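You operate a simulated robot arm through the tools that you are given. There is no shell and no other tool.

You run a simulated robot arm. Do the job below in one go: nothing can be reset, and whatever is moved stays where it is left.

Task
Put things in order on the drying stand. At the end: the silver bolt stands where the red tub plug stood; the red tub plug is on the white box (marked "CARD"); the silver blue-paint tin stands where the clear jar with the orange lid stood; the clear jar with the orange lid stands where the silver bolt stood; whatever was shut is shut again. Leave all else as you found it, and nothing knocked over. Set down upright: red tub plug.

The check looks at the end state, three seconds after you hand in, the way a careful person would. Anything else that was tipped, shoved, dropped, spilled or broken makes it a failure. Lids that push on must go on centred and level and be pressed home; caps that screw on are set level and turned clockwise until they are tight.

Robot
A 5-joint arm with a two-finger parallel gripper, fixed in place. Base frame: the origin is at the foot of the arm, x ahead of it, y to its left, z up; the work surface is at about z = 0. Units: mm, degrees, N and s.
With the tool pointing down near the work surface it reaches from about 260 to 600 mm from the base axis. Its first joint turns from -66.0 to 66.0 degrees. The tool tilts only in the upright plane through the base axis and itself; it spins freely about its own axis. Payload 1.57 kg.
The tool frame sits at the grasp point between the pads (the TCP): z along the fingers, y along the line on which they close. The tips reach 30 mm beyond it. The gripper opens to 80 mm. The fingers are 17 mm wide and 12 mm thick; the gripper's body (40 by 82 mm) begins 80 mm behind the TCP.
Orientation is that of the tool frame in the base frame, as a unit quaternion [w, x, y, z]. With the fingers straight down and closing along the base's y, the tool's x points along the base's -x, its y along +y and its z along -z.

Tools
- The arm moves only by the tool nudge_tool. Its argument "moves" is a list of rows, each a list of 6 numbers: the shift along the tool's x, y, z in mm, then the turn, a rotation vector about the tool's x, y, z in degrees. In form: [[x, y, z, ax, ay, az], ...]. A call has 1 to 20 rows; each row shifts and turns the commanded pose from where the row before left it, along the tool's axes as they then stand. "fingers" is the gripper command, from -1 (shut) to 1 (fully open), values between in proportion, set as the call begins (left out, the last holds). A row lasts 0.2 s, in which the tool goes at most 50 mm and 8.6 degrees; a call with a longer step from one row to the next is refused whole, and so is a gripper value outside its range. A pose out of reach is approached as far as the arm can. The call stops where the force on the tool passes 40 N (or 10 N more than at its start, if that is more) or the arm is blocked; 0.2 s more then pass. Each finger travels about 153 mm/s and halts on what it meets, pressing with about 29 N; the grip force reading is that of the motor and also rises with nothing between the fingers. The clock runs only during rows and for 0.2 s after the last one: add rows that do not move to give the fingers time. The reply holds the time, the measured pose of the TCP, the force on the tool along the base axes, the opening and the grip force, in the units named above and with some noise, with the torque about the TCP (base axes, N m) and any sound that the robot's microphone picked up.
- Cameras (640 x 400 px; columns grow to the right, rows downward): "scene" is fixed at [23.7, 382.8, 541.1]; the picture's right is [-0.89, -0.46, 0.00], its down [-0.22, 0.42, -0.88] and it looks along [0.41, -0.78, -0.48] (base axes); focal length 343 px, centre (320, 200). "wrist" rides on the gripper at [72, -7, -122] in the tool frame; the picture's right is [0.09, 1.00, 0.00], its down [-0.84, 0.08, -0.54] and it looks along [-0.54, 0.05, 0.84] (tool axes); focal length 238 px, centre (320, 200). There is no depth. A picture from a camera that has moved, and an enlarged one, comes with that camera's place and axes in the base frame and with its lens. The place of the scene camera against the robot may be out by one fixed shift of up to 12 mm in any direction.
- camera(camera): a new picture of that camera. The clock stands still meanwhile.
- inspect(camera, box): a new picture of the part [left, top, right, bottom] of that camera's present view, enlarged. The clock stands still meanwhile.
- hand_in(): hands the job in; it is judged then, once.

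Nothing tells you positions but the pictures and the camera data. Unless the task says otherwise, let go and move clear before handing in.

The tools are called as name(argument=value, ...) on one line, values as JSON. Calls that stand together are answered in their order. nudge_tool: Moves the arm, as the interface text tells. Its arguments: {"type":"object","properties":{"moves":{"type":"array","items":{"type":"array","items":{"type":"number"}}},"fingers":{"type":"number"}},"required":["moves"]} The other tools are called the same way: camera (camera) takes a picture; inspect (camera, box) takes an enlarged picture of a part of a camera's view; hand_in () hands the job in.

At the start:

```text
t: 0.0
tcp_pos: [380.7, -145.1, 332.9]
orientation: [0.0, 0.0, 1.0, 0.0]
force: [0.5, -0.1, -1.1]
wrist_torque: [0.0, -0.01, -0.01]
opening: 80.0
gripper_force: 0.1
```

scene: 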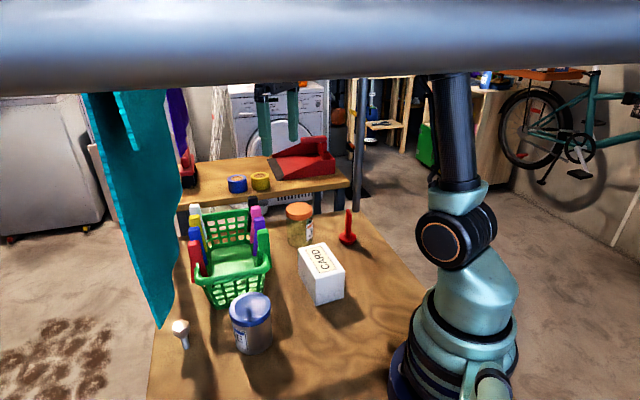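
wrist: 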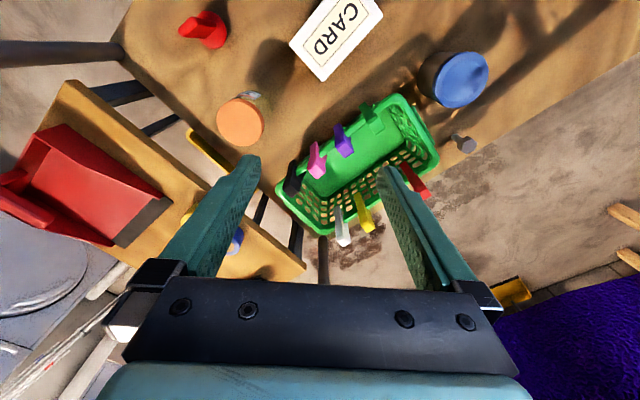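

I see a board with a bolt, a blue-lidded tin, a white CARD box, a red plug, an orange-lidded jar and a green peg basket, with rails and a towel close by. I'll look more closely before moving.

inspect(camera="scene", box=[140, 180, 300, 280])

inspect(camera="scene", box=[140, 280, 300, 380])

inspect(camera="scene", box=[260, 190, 420, 290])

inspect(camera="wrist", box=[160, 0, 400, 150])

inspect(camera="wrist", box=[360, 20, 600, 170])

inspect(camera="scene", box=[170, 90, 410, 240])

```text
4.00 times, centred on (220, 230) of scene
camera zoom: at [23.7, 382.8, 541.1], right [-0.89, -0.46, 0.0], down [-0.22, 0.42, -0.88], along [0.41, -0.78, -0.48], focal length 1371 px, centre (720, 80)
```

zoom: 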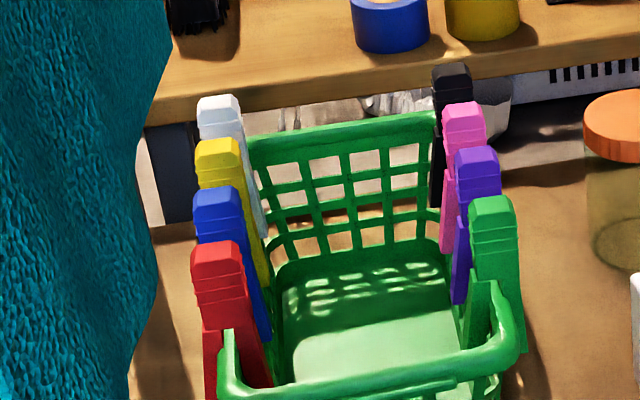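

```text
4.00 times, centred on (220, 330) of scene
camera zoom: at [23.7, 382.8, 541.1], right [-0.89, -0.46, 0.0], down [-0.22, 0.42, -0.88], along [0.41, -0.78, -0.48], focal length 1371 px, centre (720, -320)
```

zoom: 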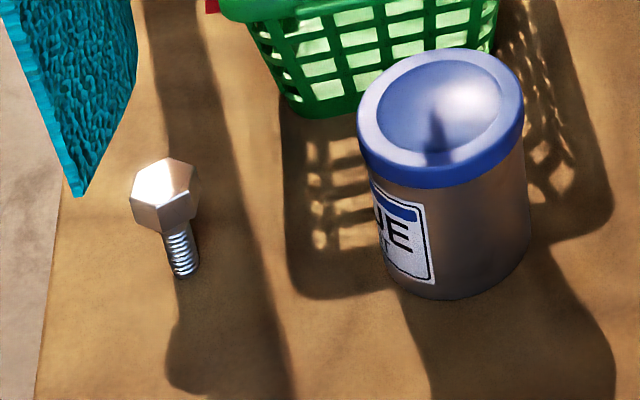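

```text
4.00 times, centred on (340, 240) of scene
camera zoom: at [23.7, 382.8, 541.1], right [-0.89, -0.46, 0.0], down [-0.22, 0.42, -0.88], along [0.41, -0.78, -0.48], focal length 1371 px, centre (240, 40)
```

zoom: 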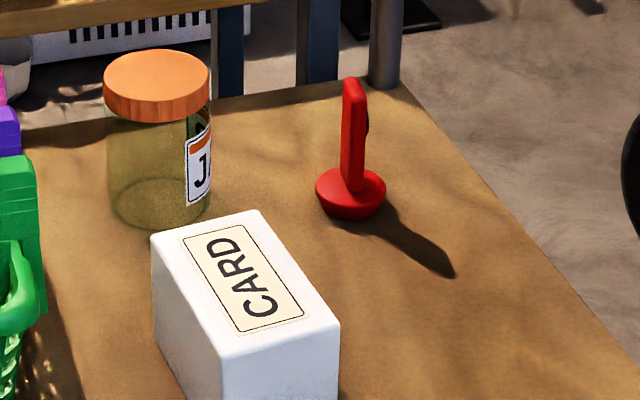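

```text
2.67 times, centred on (280, 75) of wrist
camera zoom: at [308.7, -151.3, 455.6], right [-0.09, 1.0, 0.0], down [0.84, 0.08, 0.54], along [0.54, 0.05, -0.84], focal length 636 px, centre (427, 533)
```

zoom: 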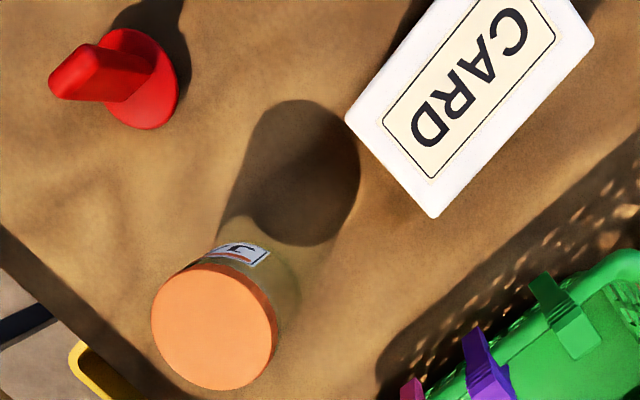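

```text
2.67 times, centred on (480, 95) of wrist
camera zoom: at [308.7, -151.3, 455.6], right [-0.09, 1.0, 0.0], down [0.84, 0.08, 0.54], along [0.54, 0.05, -0.84], focal length 636 px, centre (-107, 480)
```

zoom: 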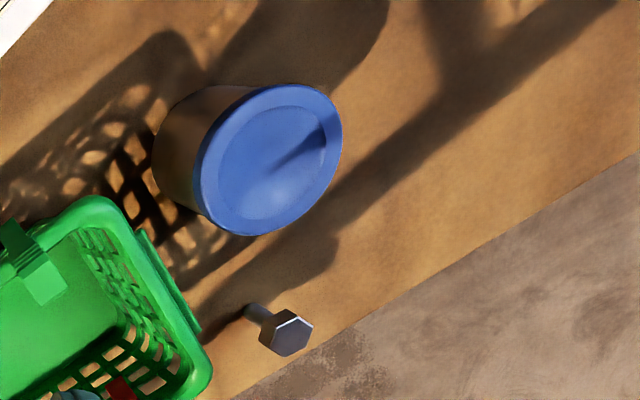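

```text
2.67 times, centred on (290, 165) of scene
camera zoom: at [23.7, 382.8, 541.1], right [-0.89, -0.46, 0.0], down [-0.22, 0.42, -0.88], along [0.41, -0.78, -0.48], focal length 914 px, centre (400, 293)
```

zoom: 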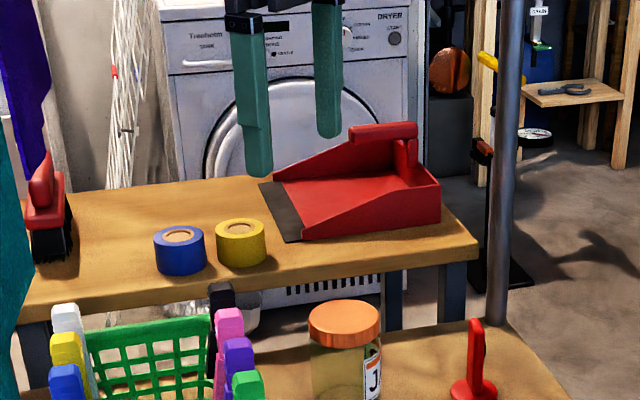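

The objects lie at roughly: plug (305,-321), jar (413,-260), tin (330,45), bolt (430,124). I'll move the wrist camera to a few high, clear viewpoints to pin these down, first toward the plug and jar.

nudge_tool(moves=[[32.5, -26, 8, 0, 0, 0], [32.5, -26, 8, 0, 0, 0], [32.5, -26, 8, 0, 0, 0], [32.5, -26, 8, 0, 0, 0], [0, 0, 0, 0, 0, 0]], fingers=1)

camera(camera="wrist")

camera(camera="scene")

```text
t: 1.2
tcp_pos: [250.4, -248.4, 301.8]
orientation: [0.0, -0.001, 1.0, 0.0]
force: [-0.1, -0.2, -0.4]
wrist_torque: [-0.01, 0.0, -0.01]
opening: 79.7
gripper_force: 0.1
```

```text
taken
camera wrist: at [178.2, -254.6, 423.8], right [-0.09, 1.0, 0.0], down [0.84, 0.08, 0.54], along [0.54, 0.05, -0.84], focal length 238 px, centre (320, 200)
```

wrist: 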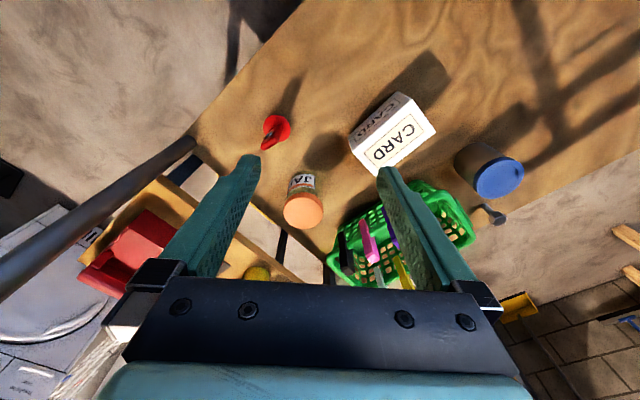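

```text
taken
```

scene: 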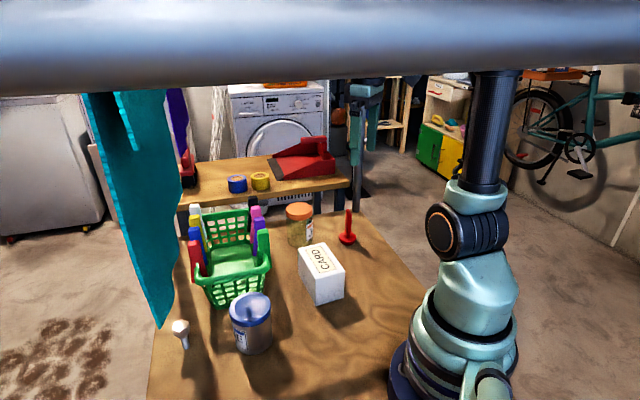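

The view now covers the plug, jar and box well. I'll zoom in on each to measure them.

inspect(camera="wrist", box=[220, 90, 340, 165])

inspect(camera="wrist", box=[240, 160, 360, 235])

inspect(camera="wrist", box=[330, 80, 450, 155])

inspect(camera="wrist", box=[430, 130, 550, 205])

inspect(camera="wrist", box=[420, 170, 540, 245])

```text
5.33 times, centred on (280, 128) of wrist
camera zoom: at [178.2, -254.6, 423.8], right [-0.09, 1.0, 0.0], down [0.84, 0.08, 0.54], along [0.54, 0.05, -0.84], focal length 1271 px, centre (533, 587)
```

zoom: 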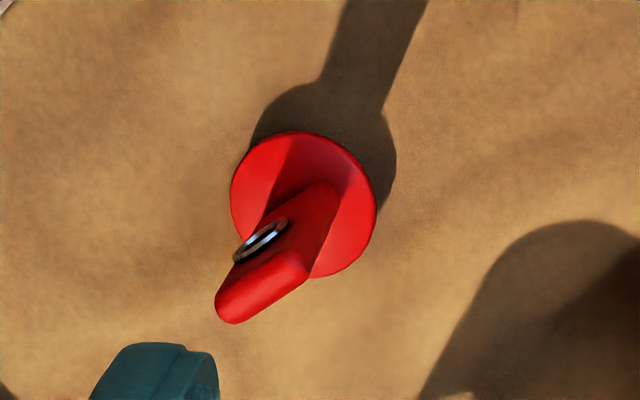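

```text
5.33 times, centred on (300, 198) of wrist
camera zoom: at [178.2, -254.6, 423.8], right [-0.09, 1.0, 0.0], down [0.84, 0.08, 0.54], along [0.54, 0.05, -0.84], focal length 1271 px, centre (427, 213)
```

zoom: 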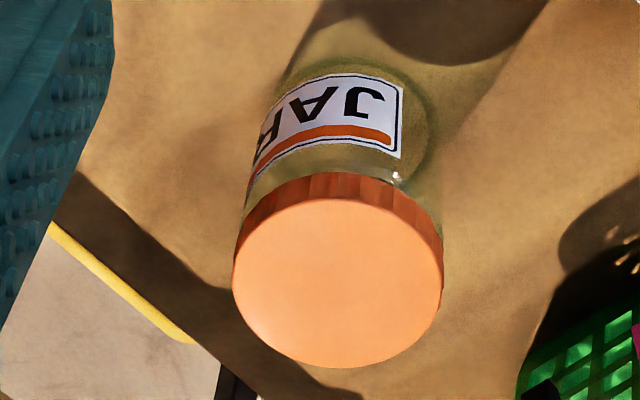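

```text
5.33 times, centred on (390, 118) of wrist
camera zoom: at [178.2, -254.6, 423.8], right [-0.09, 1.0, 0.0], down [0.84, 0.08, 0.54], along [0.54, 0.05, -0.84], focal length 1271 px, centre (-53, 640)
```

zoom: 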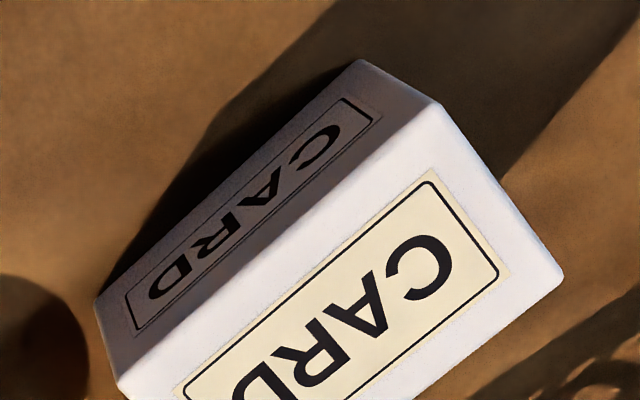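

```text
5.33 times, centred on (490, 168) of wrist
camera zoom: at [178.2, -254.6, 423.8], right [-0.09, 1.0, 0.0], down [0.84, 0.08, 0.54], along [0.54, 0.05, -0.84], focal length 1271 px, centre (-587, 373)
```

zoom: 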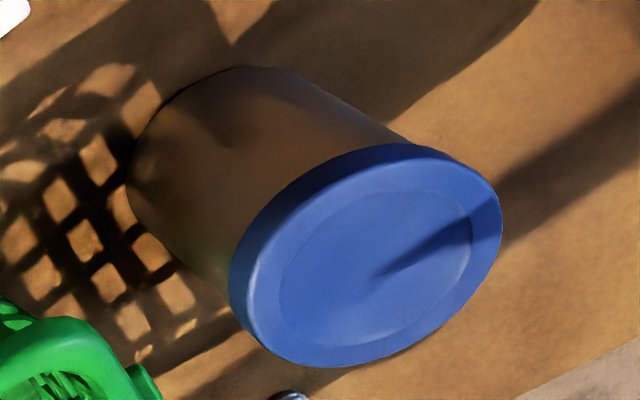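

```text
5.33 times, centred on (480, 208) of wrist
camera zoom: at [178.2, -254.6, 423.8], right [-0.09, 1.0, 0.0], down [0.84, 0.08, 0.54], along [0.54, 0.05, -0.84], focal length 1271 px, centre (-533, 160)
```

zoom: 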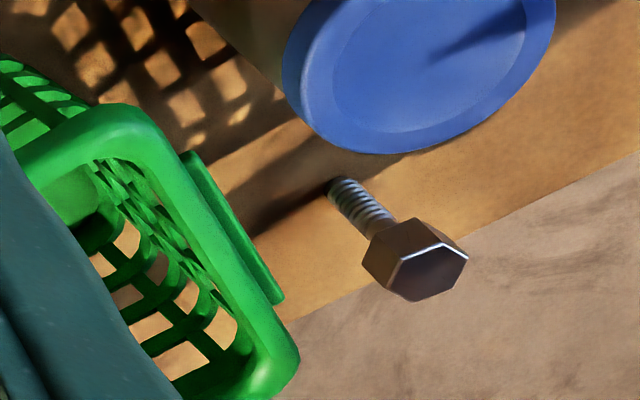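

Triangulating the two views gives: box top centre (290,-133), top at z≈73; jar (413,-260), z≈103; tin (330,49), z≈83; bolt (429,119), z≈60; plug (304,-316), top about 91. Next I'll move left to check the tin, the bolt and the hanging towel.

nudge_tool(moves=[[-5, 40, 0, 0, 0, 0], [-5, 40, 0, 0, 0, 0], [-5, 40, 0, 0, 0, 0], [-5, 40, 0, 0, 0, 0], [-5, 40, 0, 0, 0, 0], [-5, 40, 0, 0, 0, 0], [-5, 40, 0, 0, 0, 0], [0, 0, 0, 0, 0, 0]])

camera(camera="wrist")

camera(camera="scene")

inspect(camera="wrist", box=[300, 100, 460, 200])

```text
t: 3.0
tcp_pos: [285.1, 31.7, 301.4]
orientation: [0.0, 0.001, 1.0, 0.0]
force: [-0.6, -0.1, -0.1]
wrist_torque: [0.0, -0.02, 0.03]
opening: 80.0
gripper_force: 0.0
```

```text
taken
camera wrist: at [213.1, 25.6, 424.0], right [-0.09, 1.0, 0.0], down [0.84, 0.08, 0.54], along [0.54, 0.05, -0.84], focal length 238 px, centre (320, 200)
```

wrist: 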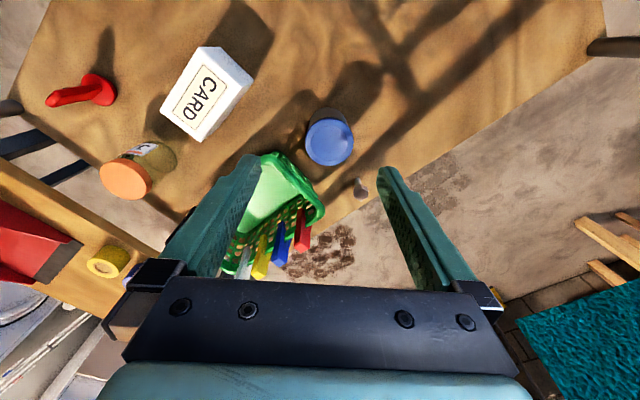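

```text
taken
```

scene: 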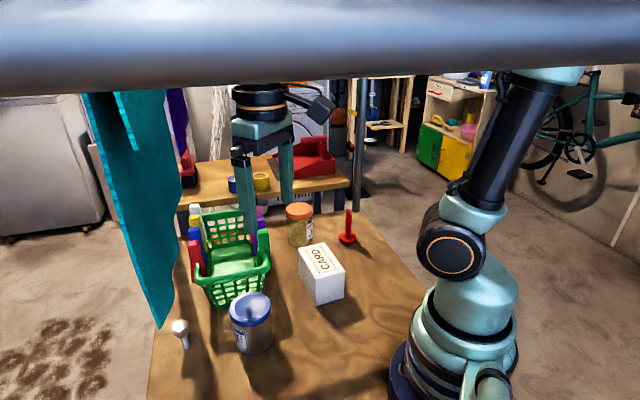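

```text
4.00 times, centred on (380, 150) of wrist
camera zoom: at [213.1, 25.6, 424.0], right [-0.09, 1.0, 0.0], down [0.84, 0.08, 0.54], along [0.54, 0.05, -0.84], focal length 953 px, centre (80, 400)
```

zoom: 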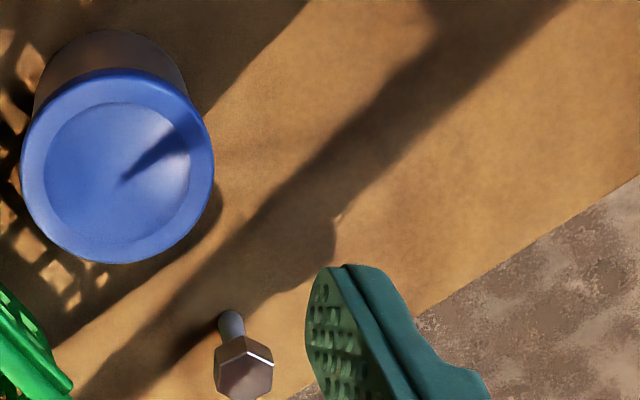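

The towel is a vertical sheet hanging at the stand's left. Its lower far corner looks to be near (328,144,350), which may be close to the arm when it reaches for the bolt. I'll spin the tool to look directly at it.

nudge_tool(moves=[[0, 0, 0, 0, 0, -8], [0, 0, 0, 0, 0, -8], [0, 0, 0, 0, 0, -8], [0, 0, 0, 0, 0, -8], [0, 0, 0, 0, 0, -8], [0, 0, 0, 0, 0, -8], [0, 0, 0, 0, 0, -8], [0, 0, 0, 0, 0, 0]])

camera(camera="wrist")

inspect(camera="scene", box=[60, 80, 300, 230])

```text
t: 4.8
tcp_pos: [286.0, 30.4, 301.9]
orientation: [0.0, -0.47, 0.883, 0.0]
force: [-0.5, 0.5, -0.1]
wrist_torque: [-0.01, 0.0, 0.01]
opening: 80.0
gripper_force: 0.0
```

```text
taken
camera wrist: at [251.0, -31.9, 424.0], right [-0.88, 0.48, 0.0], down [0.4, 0.74, 0.54], along [0.26, 0.48, -0.84], focal length 238 px, centre (320, 200)
```

wrist: 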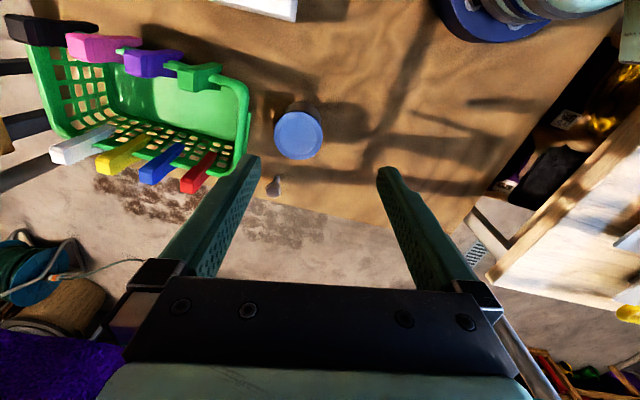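

```text
2.67 times, centred on (180, 155) of scene
camera zoom: at [23.7, 382.8, 541.1], right [-0.89, -0.46, 0.0], down [-0.22, 0.42, -0.88], along [0.41, -0.78, -0.48], focal length 914 px, centre (693, 320)
```

zoom: 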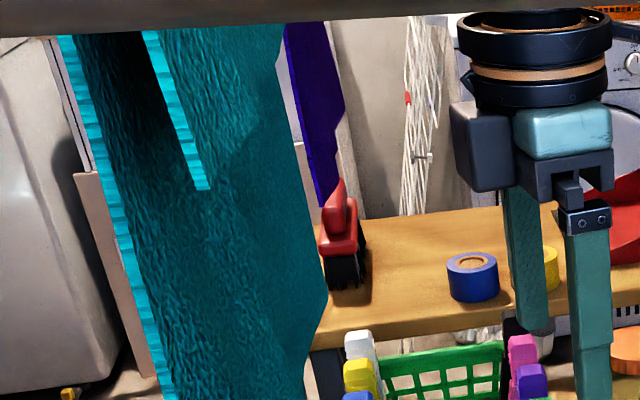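

The towel is hidden behind the gripper from here, but its location agrees between the two earlier views, so I'll treat it as a sheet above z≈350 with its corner near (325,141). I'll begin with the plug: align the closing axis with the wide direction of its blade (about 128°) and hover above it.

nudge_tool(moves=[[0, 0, 0, 0, 0, 6], [0, 0, 0, 0, 0, 6], [0, 0, 0, 0, 0, 6], [24.9, -35.5, 0, 0, 0, 0], [24.9, -35.5, 0, 0, 0, 0], [24.9, -35.5, 0, 0, 0, 0], [24.9, -35.5, 0, 0, 0, 0], [24.9, -35.5, 0, 0, 0, 0], [24.9, -35.5, 0, 0, 0, 0], [24.9, -35.5, 0, 0, 0, 0], [24.9, -35.5, 0, 0, 0, 0], [0, 0, 30, 0, 0, 0], [0, 0, 30, 0, 0, 0], [0, 0, 30, 0, 0, 0], [0, 0, 0, 0, 0, 0]])

camera(camera="wrist")

camera(camera="scene")

```text
t: 8.0
tcp_pos: [304.3, -316.9, 211.2]
orientation: [0.0, -0.325, 0.946, 0.0]
force: [-0.3, -1.1, 0.2]
wrist_torque: [0.0, -0.02, 0.01]
opening: 80.0
gripper_force: 0.1
```

```text
taken
camera wrist: at [251.5, -364.5, 333.1], right [-0.69, 0.73, 0.0], down [0.61, 0.58, 0.54], along [0.39, 0.37, -0.84], focal length 238 px, centre (320, 200)
```

wrist: 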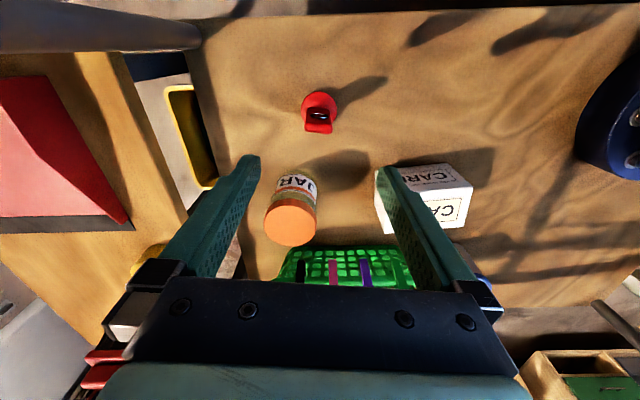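

```text
taken
```

scene: 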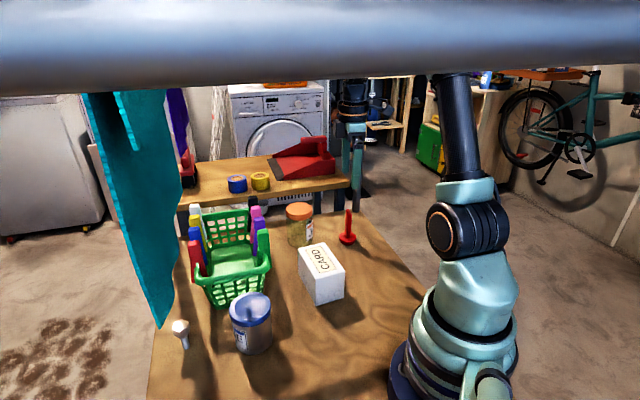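

The gripper is over the plug with the blade roughly square to the fingers. I'll zoom in to check the alignment before going down.

inspect(camera="wrist", box=[272, 80, 368, 140])

inspect(camera="scene", box=[320, 190, 384, 250])

```text
6.67 times, centred on (320, 110) of wrist
camera zoom: at [251.5, -364.5, 333.1], right [-0.69, 0.73, 0.0], down [0.61, 0.58, 0.54], along [0.39, 0.37, -0.84], focal length 1589 px, centre (320, 800)
```

zoom: 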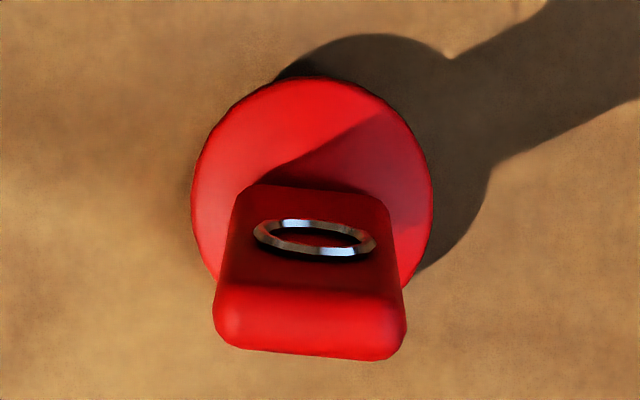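

```text
6.67 times, centred on (352, 220) of scene
camera zoom: at [23.7, 382.8, 541.1], right [-0.89, -0.46, 0.0], down [-0.22, 0.42, -0.88], along [0.41, -0.78, -0.48], focal length 2285 px, centre (107, 67)
```

zoom: 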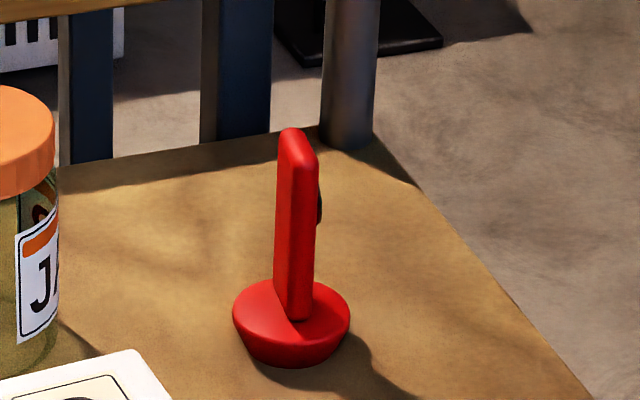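

The blade is aligned and centred within about 2 mm. I'll go down to TCP z≈65 and grip it across its width.

nudge_tool(moves=[[0, 0, 30, 0, 0, 0], [0, 0, 30, 0, 0, 0], [0, 0, 30, 0, 0, 0], [1, -1, 30, 0, 0, 0], [0, 0, 26, 0, 0, 0], [0, 0, 0, 0, 0, 0]], fingers=1)

camera(camera="wrist")

camera(camera="scene")

```text
t: 9.4
tcp_pos: [303.7, -318.0, 65.3]
orientation: [0.0, -0.326, 0.945, 0.0]
force: [-0.3, -0.8, -0.1]
wrist_torque: [-0.01, 0.04, -0.03]
opening: 80.1
gripper_force: 0.0
```

```text
taken
camera wrist: at [251.1, -365.8, 187.2], right [-0.69, 0.73, 0.0], down [0.61, 0.58, 0.54], along [0.39, 0.37, -0.84], focal length 238 px, centre (320, 200)
```

wrist: 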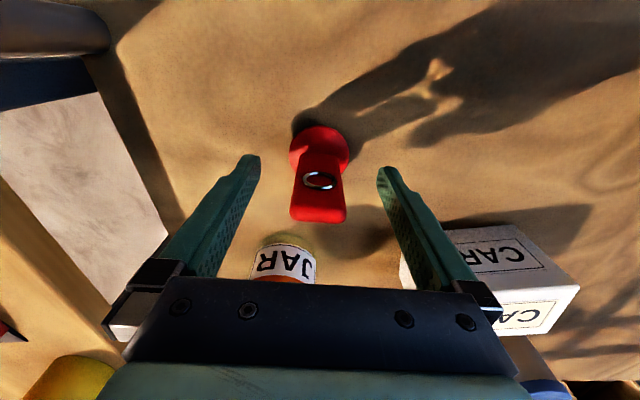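

```text
taken
```

scene: 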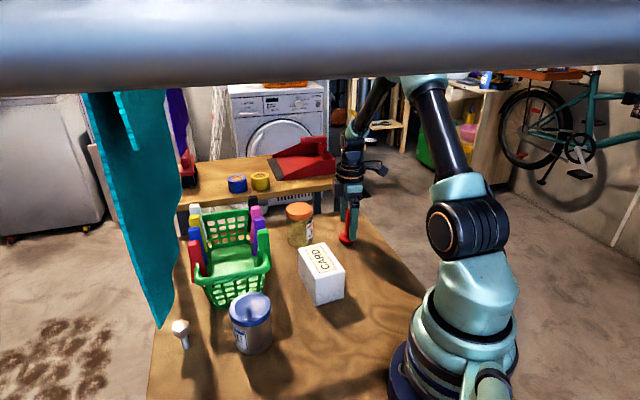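

The fingers straddle the blade evenly. I'll close on it and also look at the forearm's shape for the later towel clearance.

nudge_tool(moves=[[0, 0, 0, 0, 0, 0], [0, 0, 0, 0, 0, 0], [0, 0, 0, 0, 0, 0], [0, 0, 0, 0, 0, 0]], fingers=-1)

inspect(camera="wrist", box=[220, 90, 420, 215])

inspect(camera="scene", box=[320, 65, 480, 165])

inspect(camera="scene", box=[300, 150, 400, 250])

```text
t: 10.4
tcp_pos: [302.9, -317.0, 64.5]
orientation: [0.0, -0.327, 0.945, 0.0]
force: [0.4, -0.2, -0.5]
wrist_torque: [-0.01, 0.0, 0.02]
opening: 29.2
gripper_force: 29.6
```

```text
3.20 times, centred on (320, 152) of wrist
camera zoom: at [251.0, -365.8, 187.6], right [-0.69, 0.73, 0.0], down [0.61, 0.58, 0.54], along [0.39, 0.37, -0.84], focal length 763 px, centre (320, 352)
```

zoom: 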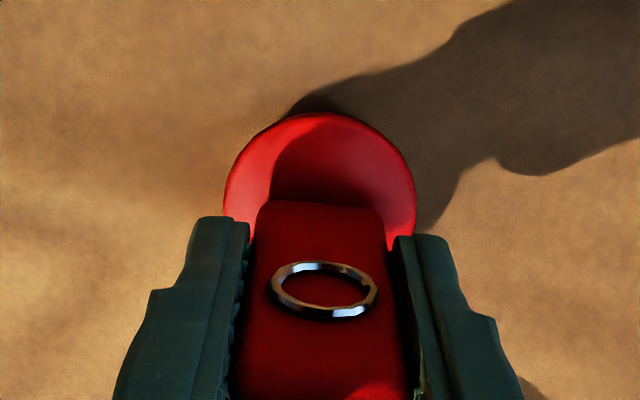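

```text
4.00 times, centred on (400, 115) of scene
camera zoom: at [23.7, 382.8, 541.1], right [-0.89, -0.46, 0.0], down [-0.22, 0.42, -0.88], along [0.41, -0.78, -0.48], focal length 1371 px, centre (0, 540)
```

zoom: 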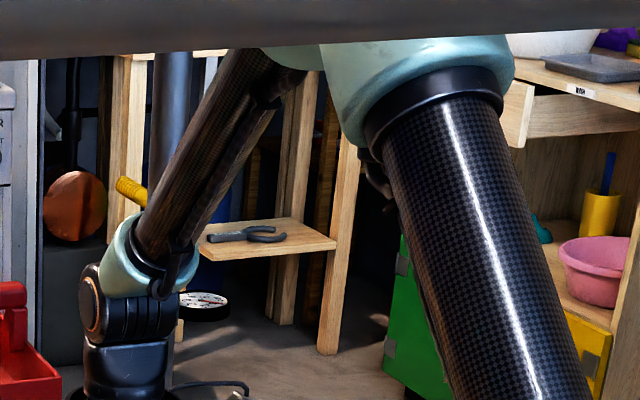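

```text
4.00 times, centred on (350, 200) of scene
camera zoom: at [23.7, 382.8, 541.1], right [-0.89, -0.46, 0.0], down [-0.22, 0.42, -0.88], along [0.41, -0.78, -0.48], focal length 1371 px, centre (200, 200)
```

zoom: 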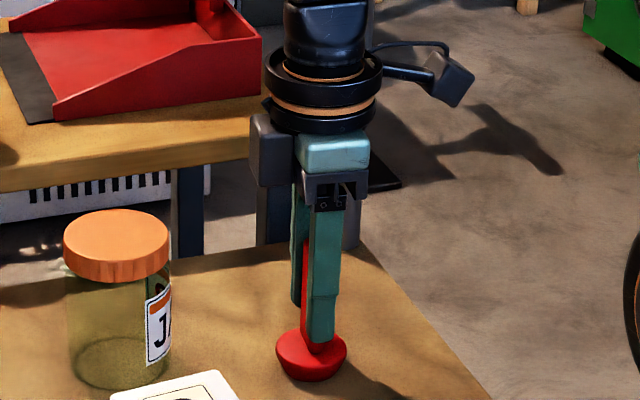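

The plug is gripped at 29 mm opening. I'll lift it straight up and carry it over the centre of the box, stopping about 40 mm above it.

nudge_tool(moves=[[0, 0, -10, 0, 0, 0], [0, 0, -25, 0, 0, 0], [0, 0, -30, 0, 0, 0], [0, 0, -30, 0, 0, 0], [0, 0, -30, 0, 0, 0], [-20.7, 30.6, 0, 0, 0, 0], [-20.7, 30.6, 0, 0, 0, 0], [-20.7, 30.6, 0, 0, 0, 0], [-20.7, 30.6, 0, 0, 0, 0], [-20.7, 30.6, 0, 0, 0, 0], [0, 0, 0, 0, 0, 0]])

camera(camera="wrist")

inspect(camera="scene", box=[240, 170, 400, 310])

```text
t: 12.8
tcp_pos: [291.2, -132.5, 190.3]
orientation: [0.0, -0.325, 0.946, 0.0]
force: [0.8, -0.3, -0.2]
wrist_torque: [0.0, -0.02, 0.0]
opening: 0.0
gripper_force: 21.3
```

```text
taken
camera wrist: at [238.4, -181.5, 311.7], right [-0.69, 0.73, 0.0], down [0.61, 0.58, 0.54], along [0.39, 0.37, -0.84], focal length 238 px, centre (320, 200)
```

wrist: 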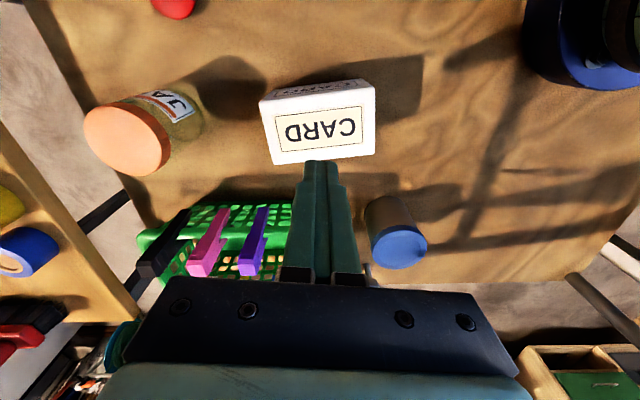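

```text
2.86 times, centred on (320, 240) of scene
camera zoom: at [23.7, 382.8, 541.1], right [-0.89, -0.46, 0.0], down [-0.22, 0.42, -0.88], along [0.41, -0.78, -0.48], focal length 979 px, centre (320, 86)
```

zoom: 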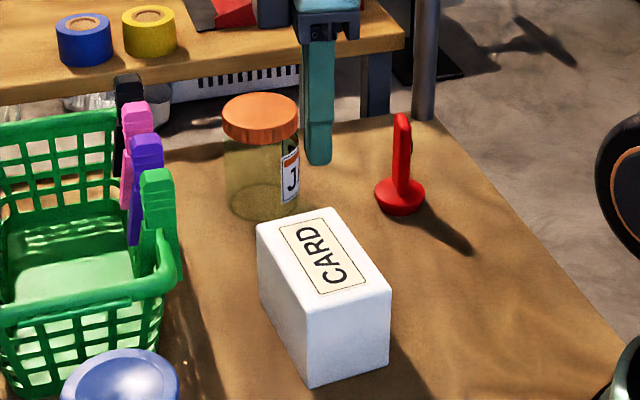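

The gripper is empty. The plug slipped out of the fingers and seems to be still standing in its place. I'll go back above it and check whether it moved before trying another grip.

nudge_tool(moves=[[20.7, -30.6, 0, 0, 0, 0], [20.7, -30.6, 0, 0, 0, 0], [20.7, -30.6, 0, 0, 0, 0], [20.7, -30.6, 0, 0, 0, 0], [20.7, -30.6, -20, 0, 0, 0], [0, 0, 0, 0, 0, 0]], fingers=1)

inspect(camera="wrist", box=[272, 80, 368, 140])

inspect(camera="scene", box=[320, 190, 384, 250])

```text
t: 14.2
tcp_pos: [303.1, -318.8, 210.1]
orientation: [0.0, -0.326, 0.945, -0.001]
force: [0.5, 0.1, -0.1]
wrist_torque: [0.01, -0.02, 0.01]
opening: 80.0
gripper_force: 0.1
```

```text
6.67 times, centred on (320, 110) of wrist
camera zoom: at [251.0, -367.5, 332.2], right [-0.69, 0.73, 0.0], down [0.61, 0.58, 0.54], along [0.39, 0.37, -0.84], focal length 1589 px, centre (320, 800)
```

zoom: 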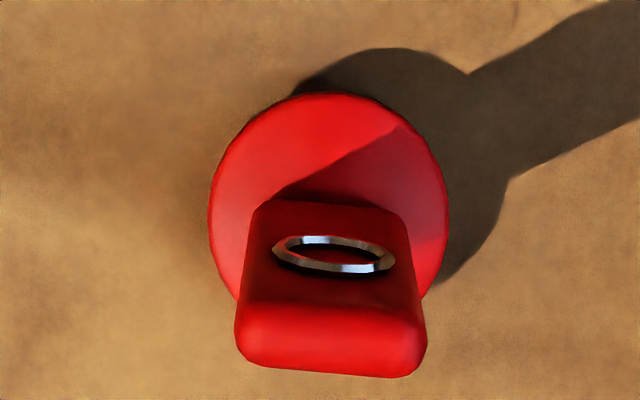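

```text
6.67 times, centred on (352, 220) of scene
camera zoom: at [23.7, 382.8, 541.1], right [-0.89, -0.46, 0.0], down [-0.22, 0.42, -0.88], along [0.41, -0.78, -0.48], focal length 2285 px, centre (107, 67)
```

zoom: 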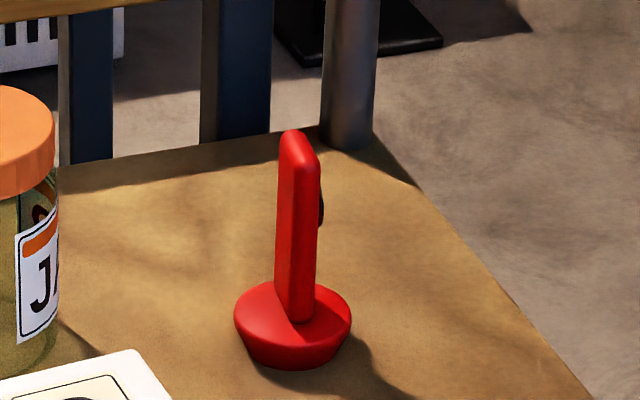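

The plug is upright and has moved less than 1 mm; the fingers just slid up its narrow edges. I'll turn the gripper 90° to hold the blade across its flat faces, and lift slowly this time.

nudge_tool(moves=[[0, 0, 0, 0, 0, 8.2], [0, 0, 0, 0, 0, 8.2], [0, 0, 0, 0, 0, 8.2], [0, 0, 0, 0, 0, 8.2], [0, 0, 0, 0, 0, 8.2], [0, 0, 0, 0, 0, 8.2], [0, 0, 0, 0, 0, 8.2], [0, 0, 0, 0, 0, 8.2], [0, 0, 0, 0, 0, 8.2], [0, 0, 0, 0, 0, 8.2], [0, 0, 0, 0, 0, 8.0], [0, 0, 0, 0, 0, 0], [0, 0, 30, 0, 0, 0], [0, 0, 30, 0, 0, 0], [0, 0, 0, 0, 0, 0]], fingers=1)

camera(camera="wrist")

inspect(camera="wrist", box=[256, 80, 384, 180])

```text
t: 17.4
tcp_pos: [305.2, -317.2, 150.5]
orientation: [-0.001, 0.438, 0.899, -0.001]
force: [-0.1, -0.6, 1.2]
wrist_torque: [0.01, -0.01, 0.01]
opening: 80.0
gripper_force: 0.0
```

```text
taken
camera wrist: at [254.4, -263.9, 272.4], right [0.73, 0.69, 0.0], down [0.58, -0.61, 0.54], along [0.37, -0.39, -0.84], focal length 238 px, centre (320, 200)
```

wrist: 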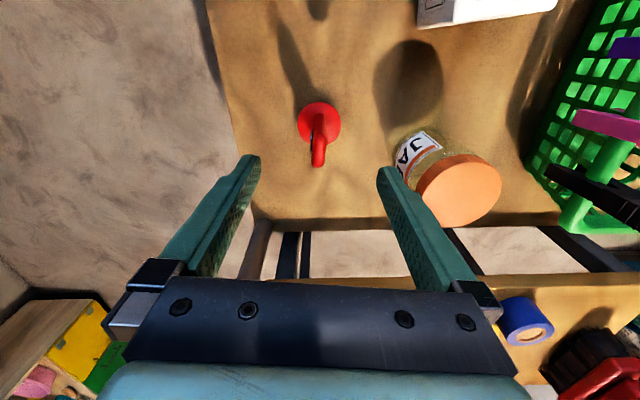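

```text
4.00 times, centred on (320, 130) of wrist
camera zoom: at [254.4, -263.9, 272.4], right [0.73, 0.69, 0.0], down [0.58, -0.61, 0.54], along [0.37, -0.39, -0.84], focal length 953 px, centre (320, 480)
```

zoom: 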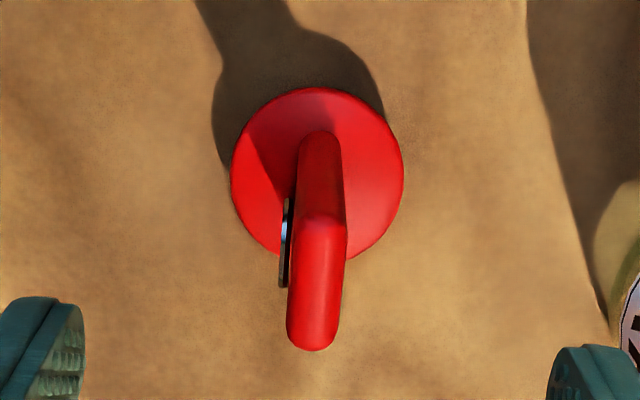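

The blade sits centred between the fingers, with the eyelet only slightly proud. I'll go down to z≈60 and close.

nudge_tool(moves=[[0, -0.8, 30, 0, 0, 0], [0, 0, 30, 0, 0, 0], [1, 0, 29, 0, 0, 0], [0, 0, 0, 0, 0, 0]], fingers=1)

nudge_tool(moves=[[0, 0, 0, 0, 0, 0], [0, 0, 0, 0, 0, 0], [0, 0, 0, 0, 0, 0], [0, 0, 0, 0, 0, 0]], fingers=-1)

inspect(camera="wrist", box=[240, 100, 400, 200])

nudge_tool(moves=[[0, 0, -1, 0, 0, 0], [0, 0, -1, 0, 0, 0], [0, 0, -1, 0, 0, 0]])

inspect(camera="scene", box=[320, 190, 384, 250])

```text
t: 18.4
tcp_pos: [302.5, -316.8, 61.1]
orientation: [0.0, 0.438, 0.899, 0.0]
force: [-0.4, 0.0, 0.0]
wrist_torque: [-0.02, -0.01, 0.0]
opening: 80.2
gripper_force: 0.0
```

```text
t: 19.4
tcp_pos: [302.3, -316.7, 61.2]
orientation: [0.0, 0.439, 0.899, 0.0]
force: [0.3, -0.4, -0.7]
wrist_torque: [0.01, 0.0, -0.01]
opening: 10.1
gripper_force: 28.1
```

```text
4.00 times, centred on (320, 150) of wrist
camera zoom: at [252.8, -264.0, 183.7], right [0.73, 0.69, 0.0], down [0.58, -0.61, 0.54], along [0.37, -0.39, -0.84], focal length 953 px, centre (320, 400)
```

zoom: 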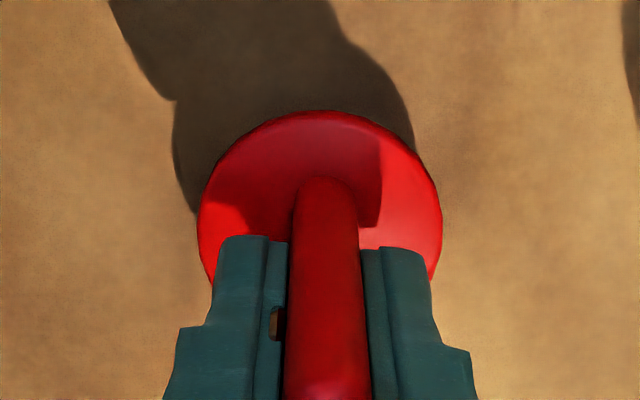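

```text
t: 20.2
tcp_pos: [301.9, -316.6, 65.1]
orientation: [0.0, 0.439, 0.899, 0.0]
force: [0.5, -1.0, -0.4]
wrist_torque: [0.04, 0.01, 0.02]
opening: 10.3
gripper_force: 28.4
```

```text
6.67 times, centred on (352, 220) of scene
camera zoom: at [23.7, 382.8, 541.1], right [-0.89, -0.46, 0.0], down [-0.22, 0.42, -0.88], along [0.41, -0.78, -0.48], focal length 2285 px, centre (107, 67)
```

zoom: 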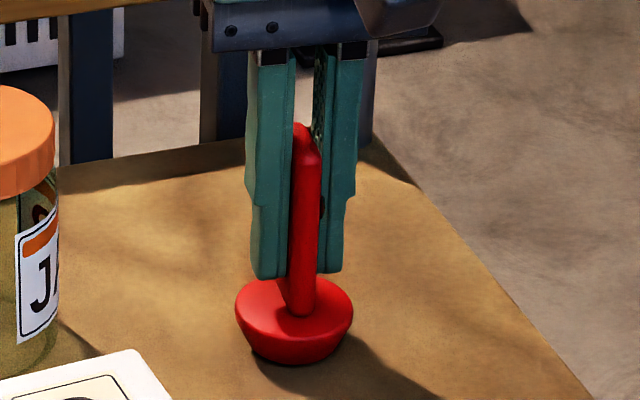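

The opening is steady at about 10 mm. I'll raise it a few more millimetres and check that the disc actually leaves the board.

nudge_tool(moves=[[0, 0, -2, 0, 0, 0], [0, 0, -2, 0, 0, 0], [0, 0, -2, 0, 0, 0], [0, 0, 0, 0, 0, 0]])

inspect(camera="scene", box=[320, 190, 384, 250])

inspect(camera="wrist", box=[240, 100, 400, 200])

```text
t: 21.2
tcp_pos: [302.9, -317.1, 71.5]
orientation: [0.001, 0.438, 0.899, 0.0]
force: [0.1, -0.2, -0.5]
wrist_torque: [0.03, 0.0, -0.02]
opening: 10.5
gripper_force: 28.6
```

```text
6.67 times, centred on (352, 220) of scene
camera zoom: at [23.7, 382.8, 541.1], right [-0.89, -0.46, 0.0], down [-0.22, 0.42, -0.88], along [0.41, -0.78, -0.48], focal length 2285 px, centre (107, 67)
```

zoom: 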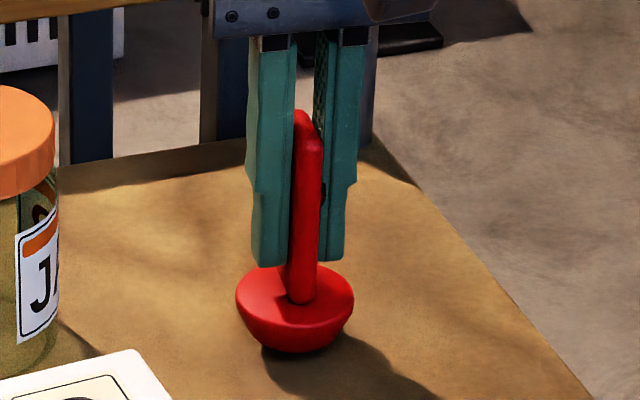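

```text
4.00 times, centred on (320, 150) of wrist
camera zoom: at [252.6, -263.8, 192.8], right [0.73, 0.69, 0.0], down [0.58, -0.61, 0.54], along [0.37, -0.39, -0.84], focal length 953 px, centre (320, 400)
```

zoom: 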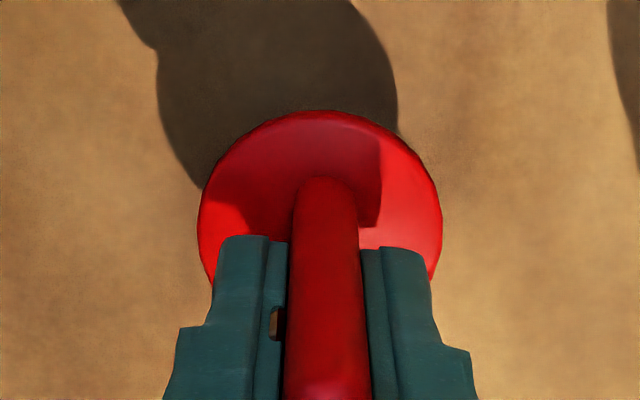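

The plug is now clear of the board and hanging straight. I'll raise it gently and carry it over the box centre.

nudge_tool(moves=[[0, 0, -10, 0, 0, 0], [0, 0, -15, 0, 0, 0], [0, 0, -15, 0, 0, 0], [0, 0, -15, 0, 0, 0], [0, 0, -15, 0, 0, 0], [0, 0, -15, 0, 0, 0], [0, 0, -15, 0, 0, 0], [0, 0, -15, 0, 0, 0], [15.3, 10.3, 0, 0, 0, 0], [15.3, 10.3, 0, 0, 0, 0], [15.3, 10.3, 0, 0, 0, 0], [15.3, 10.3, 0, 0, 0, 0], [15.3, 10.3, 0, 0, 0, 0], [15.3, 10.3, 0, 0, 0, 0], [15.3, 10.3, 0, 0, 0, 0], [15.3, 10.3, 0, 0, 0, 0], [15.3, 10.3, 0, 0, 0, 0], [15.3, 10.3, 0, 0, 0, 0], [0, 0, 0, 0, 0, 0]])

camera(camera="wrist")

inspect(camera="scene", box=[240, 170, 400, 310])

```text
t: 25.2
tcp_pos: [290.7, -131.7, 186.1]
orientation: [0.001, 0.438, 0.899, 0.0]
force: [-0.6, 0.0, -0.3]
wrist_torque: [0.0, 0.0, 0.01]
opening: 10.2
gripper_force: 28.0
```

```text
taken
camera wrist: at [240.3, -79.5, 307.8], right [0.73, 0.69, 0.0], down [0.58, -0.61, 0.54], along [0.37, -0.39, -0.84], focal length 238 px, centre (320, 200)
```

wrist: 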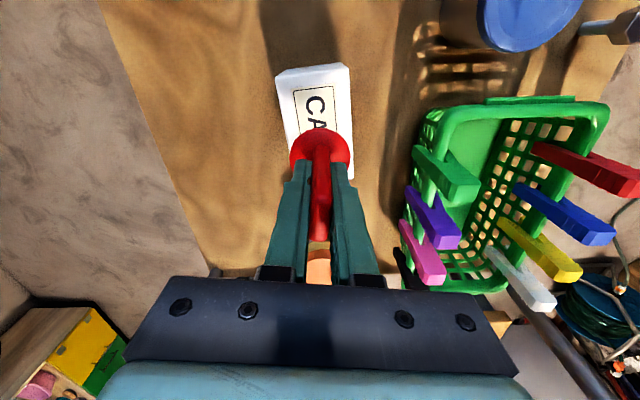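

```text
2.86 times, centred on (320, 240) of scene
camera zoom: at [23.7, 382.8, 541.1], right [-0.89, -0.46, 0.0], down [-0.22, 0.42, -0.88], along [0.41, -0.78, -0.48], focal length 979 px, centre (320, 86)
```

zoom: 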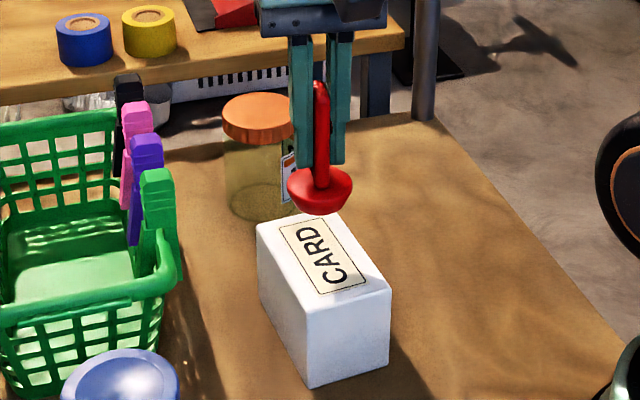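

The plug hangs straight over the middle of the box. I'll lower it in steps and feel for contact.

nudge_tool(moves=[[0, -1.5, 10, 0, 0, 0], [0, 0, 10, 0, 0, 0], [0, 0, 10, 0, 0, 0], [0, 0, 10, 0, 0, 0], [0, 0, 5, 0, 0, 0], [0, 0, 2, 0, 0, 0], [0, 0, 0, 0, 0, 0]])

inspect(camera="wrist", box=[240, 50, 400, 180])

inspect(camera="scene", box=[280, 210, 360, 310])

```text
t: 26.8
tcp_pos: [289.4, -133.7, 139.2]
orientation: [0.0, 0.438, 0.899, 0.0]
force: [0.2, -0.6, 0.1]
wrist_torque: [0.02, 0.02, 0.02]
opening: 10.2
gripper_force: 28.9
```

```text
3.08 times, centred on (320, 115) of wrist
camera zoom: at [238.7, -80.6, 260.7], right [0.73, 0.69, 0.0], down [0.58, -0.61, 0.54], along [0.37, -0.39, -0.84], focal length 733 px, centre (320, 462)
```

zoom: 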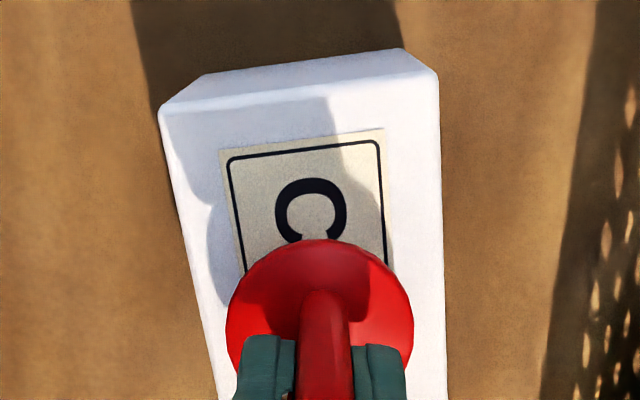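

```text
4.00 times, centred on (320, 260) of scene
camera zoom: at [23.7, 382.8, 541.1], right [-0.89, -0.46, 0.0], down [-0.22, 0.42, -0.88], along [0.41, -0.78, -0.48], focal length 1371 px, centre (320, -40)
```

zoom: 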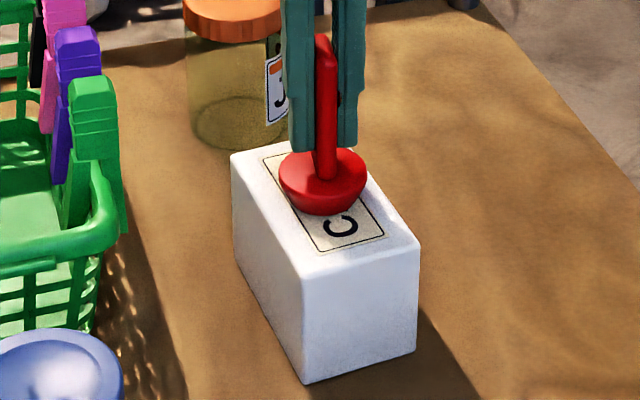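

The disc is a few millimetres above the box and well centred. Now I'll take the final millimetres.

nudge_tool(moves=[[0, 0, 1, 0, 0, 0], [0, 0, 1, 0, 0, 0], [0, 0, 1, 0, 0, 0], [0, 0, 0, 0, 0, 0]])

nudge_tool(moves=[[0, 0, 0.7, 0, 0, 0], [0, 0, 0.7, 0, 0, 0], [0, 0, 0, 0, 0, 0]])

inspect(camera="scene", box=[290, 220, 350, 280])

```text
t: 27.8
tcp_pos: [287.9, -134.5, 136.0]
orientation: [0.0, 0.439, 0.898, 0.0]
force: [-1.7, 1.8, 15.4]
wrist_torque: [0.13, 0.12, 0.05]
opening: 10.2
gripper_force: 28.6
```

```text
t: 28.4
tcp_pos: [288.5, -134.3, 136.2]
orientation: [0.003, 0.439, 0.899, 0.0]
force: [-4.2, 0.5, 13.5]
wrist_torque: [0.07, 0.32, 0.0]
opening: 10.4
gripper_force: 27.9
stopped in row 2: the force on the tool passed its limit at 42 N (the readings are from after the stop); the commanded pose is now the measured one
```

```text
6.67 times, centred on (320, 250) of scene
camera zoom: at [23.6, 382.8, 541.1], right [-0.89, -0.46, 0.0], down [-0.22, 0.42, -0.88], along [0.41, -0.78, -0.48], focal length 2285 px, centre (320, -133)
```

zoom: 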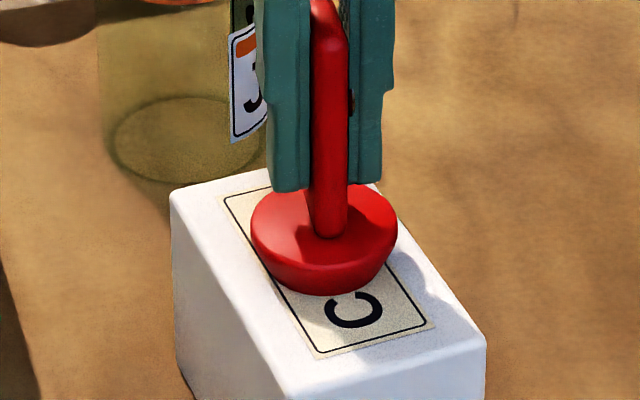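

The plug is resting on the box. I'll ease the pressure off, open the fingers and rise clear.

nudge_tool(moves=[[0, 0, -0.8, 0, 0, 0], [0, 0, 0, 0, 0, 0]])

nudge_tool(moves=[[0, 0, 0, 0, 0, 0], [0, 0, 0, 0, 0, 0], [0, 0, 0, 0, 0, 0]], fingers=0)

nudge_tool(moves=[[0, 0, -10, 0, 0, 0], [0, 0, -20, 0, 0, 0], [0, 0, -30, 0, 0, 0], [0, 0, -40, 0, 0, 0], [0, 0, -20, 0, 0, 0], [0, 0, 0, 0, 0, 0]])

inspect(camera="scene", box=[240, 170, 400, 310])

camera(camera="wrist")

```text
t: 29.0
tcp_pos: [289.0, -134.8, 135.5]
orientation: [0.002, 0.438, 0.899, 0.0]
force: [0.7, -0.7, 2.4]
wrist_torque: [-0.01, -0.02, 0.02]
opening: 10.2
gripper_force: 28.1
```

```text
t: 29.8
tcp_pos: [288.8, -135.4, 137.4]
orientation: [0.001, 0.439, 0.899, 0.0]
force: [0.1, -0.1, -0.2]
wrist_torque: [0.01, 0.03, -0.01]
opening: 40.1
gripper_force: 0.0
```

```text
t: 31.2
tcp_pos: [288.3, -134.3, 258.3]
orientation: [0.001, 0.438, 0.899, 0.0]
force: [0.4, -0.4, 0.4]
wrist_torque: [0.01, 0.02, -0.02]
opening: 40.2
gripper_force: 0.1
```

```text
2.86 times, centred on (320, 240) of scene
camera zoom: at [23.7, 382.8, 541.1], right [-0.89, -0.46, 0.0], down [-0.22, 0.42, -0.88], along [0.41, -0.78, -0.48], focal length 979 px, centre (320, 86)
```

zoom: 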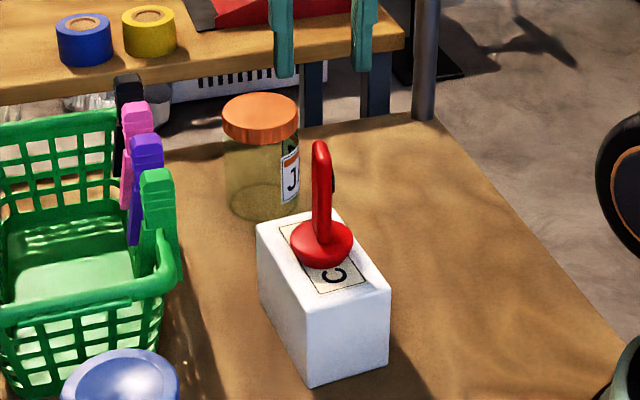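

```text
taken
camera wrist: at [238.3, -80.8, 379.7], right [0.73, 0.69, 0.0], down [0.57, -0.61, 0.54], along [0.37, -0.4, -0.84], focal length 238 px, centre (320, 200)
```

wrist: 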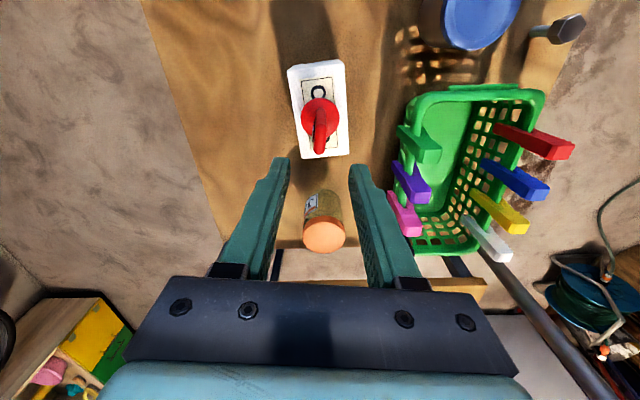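

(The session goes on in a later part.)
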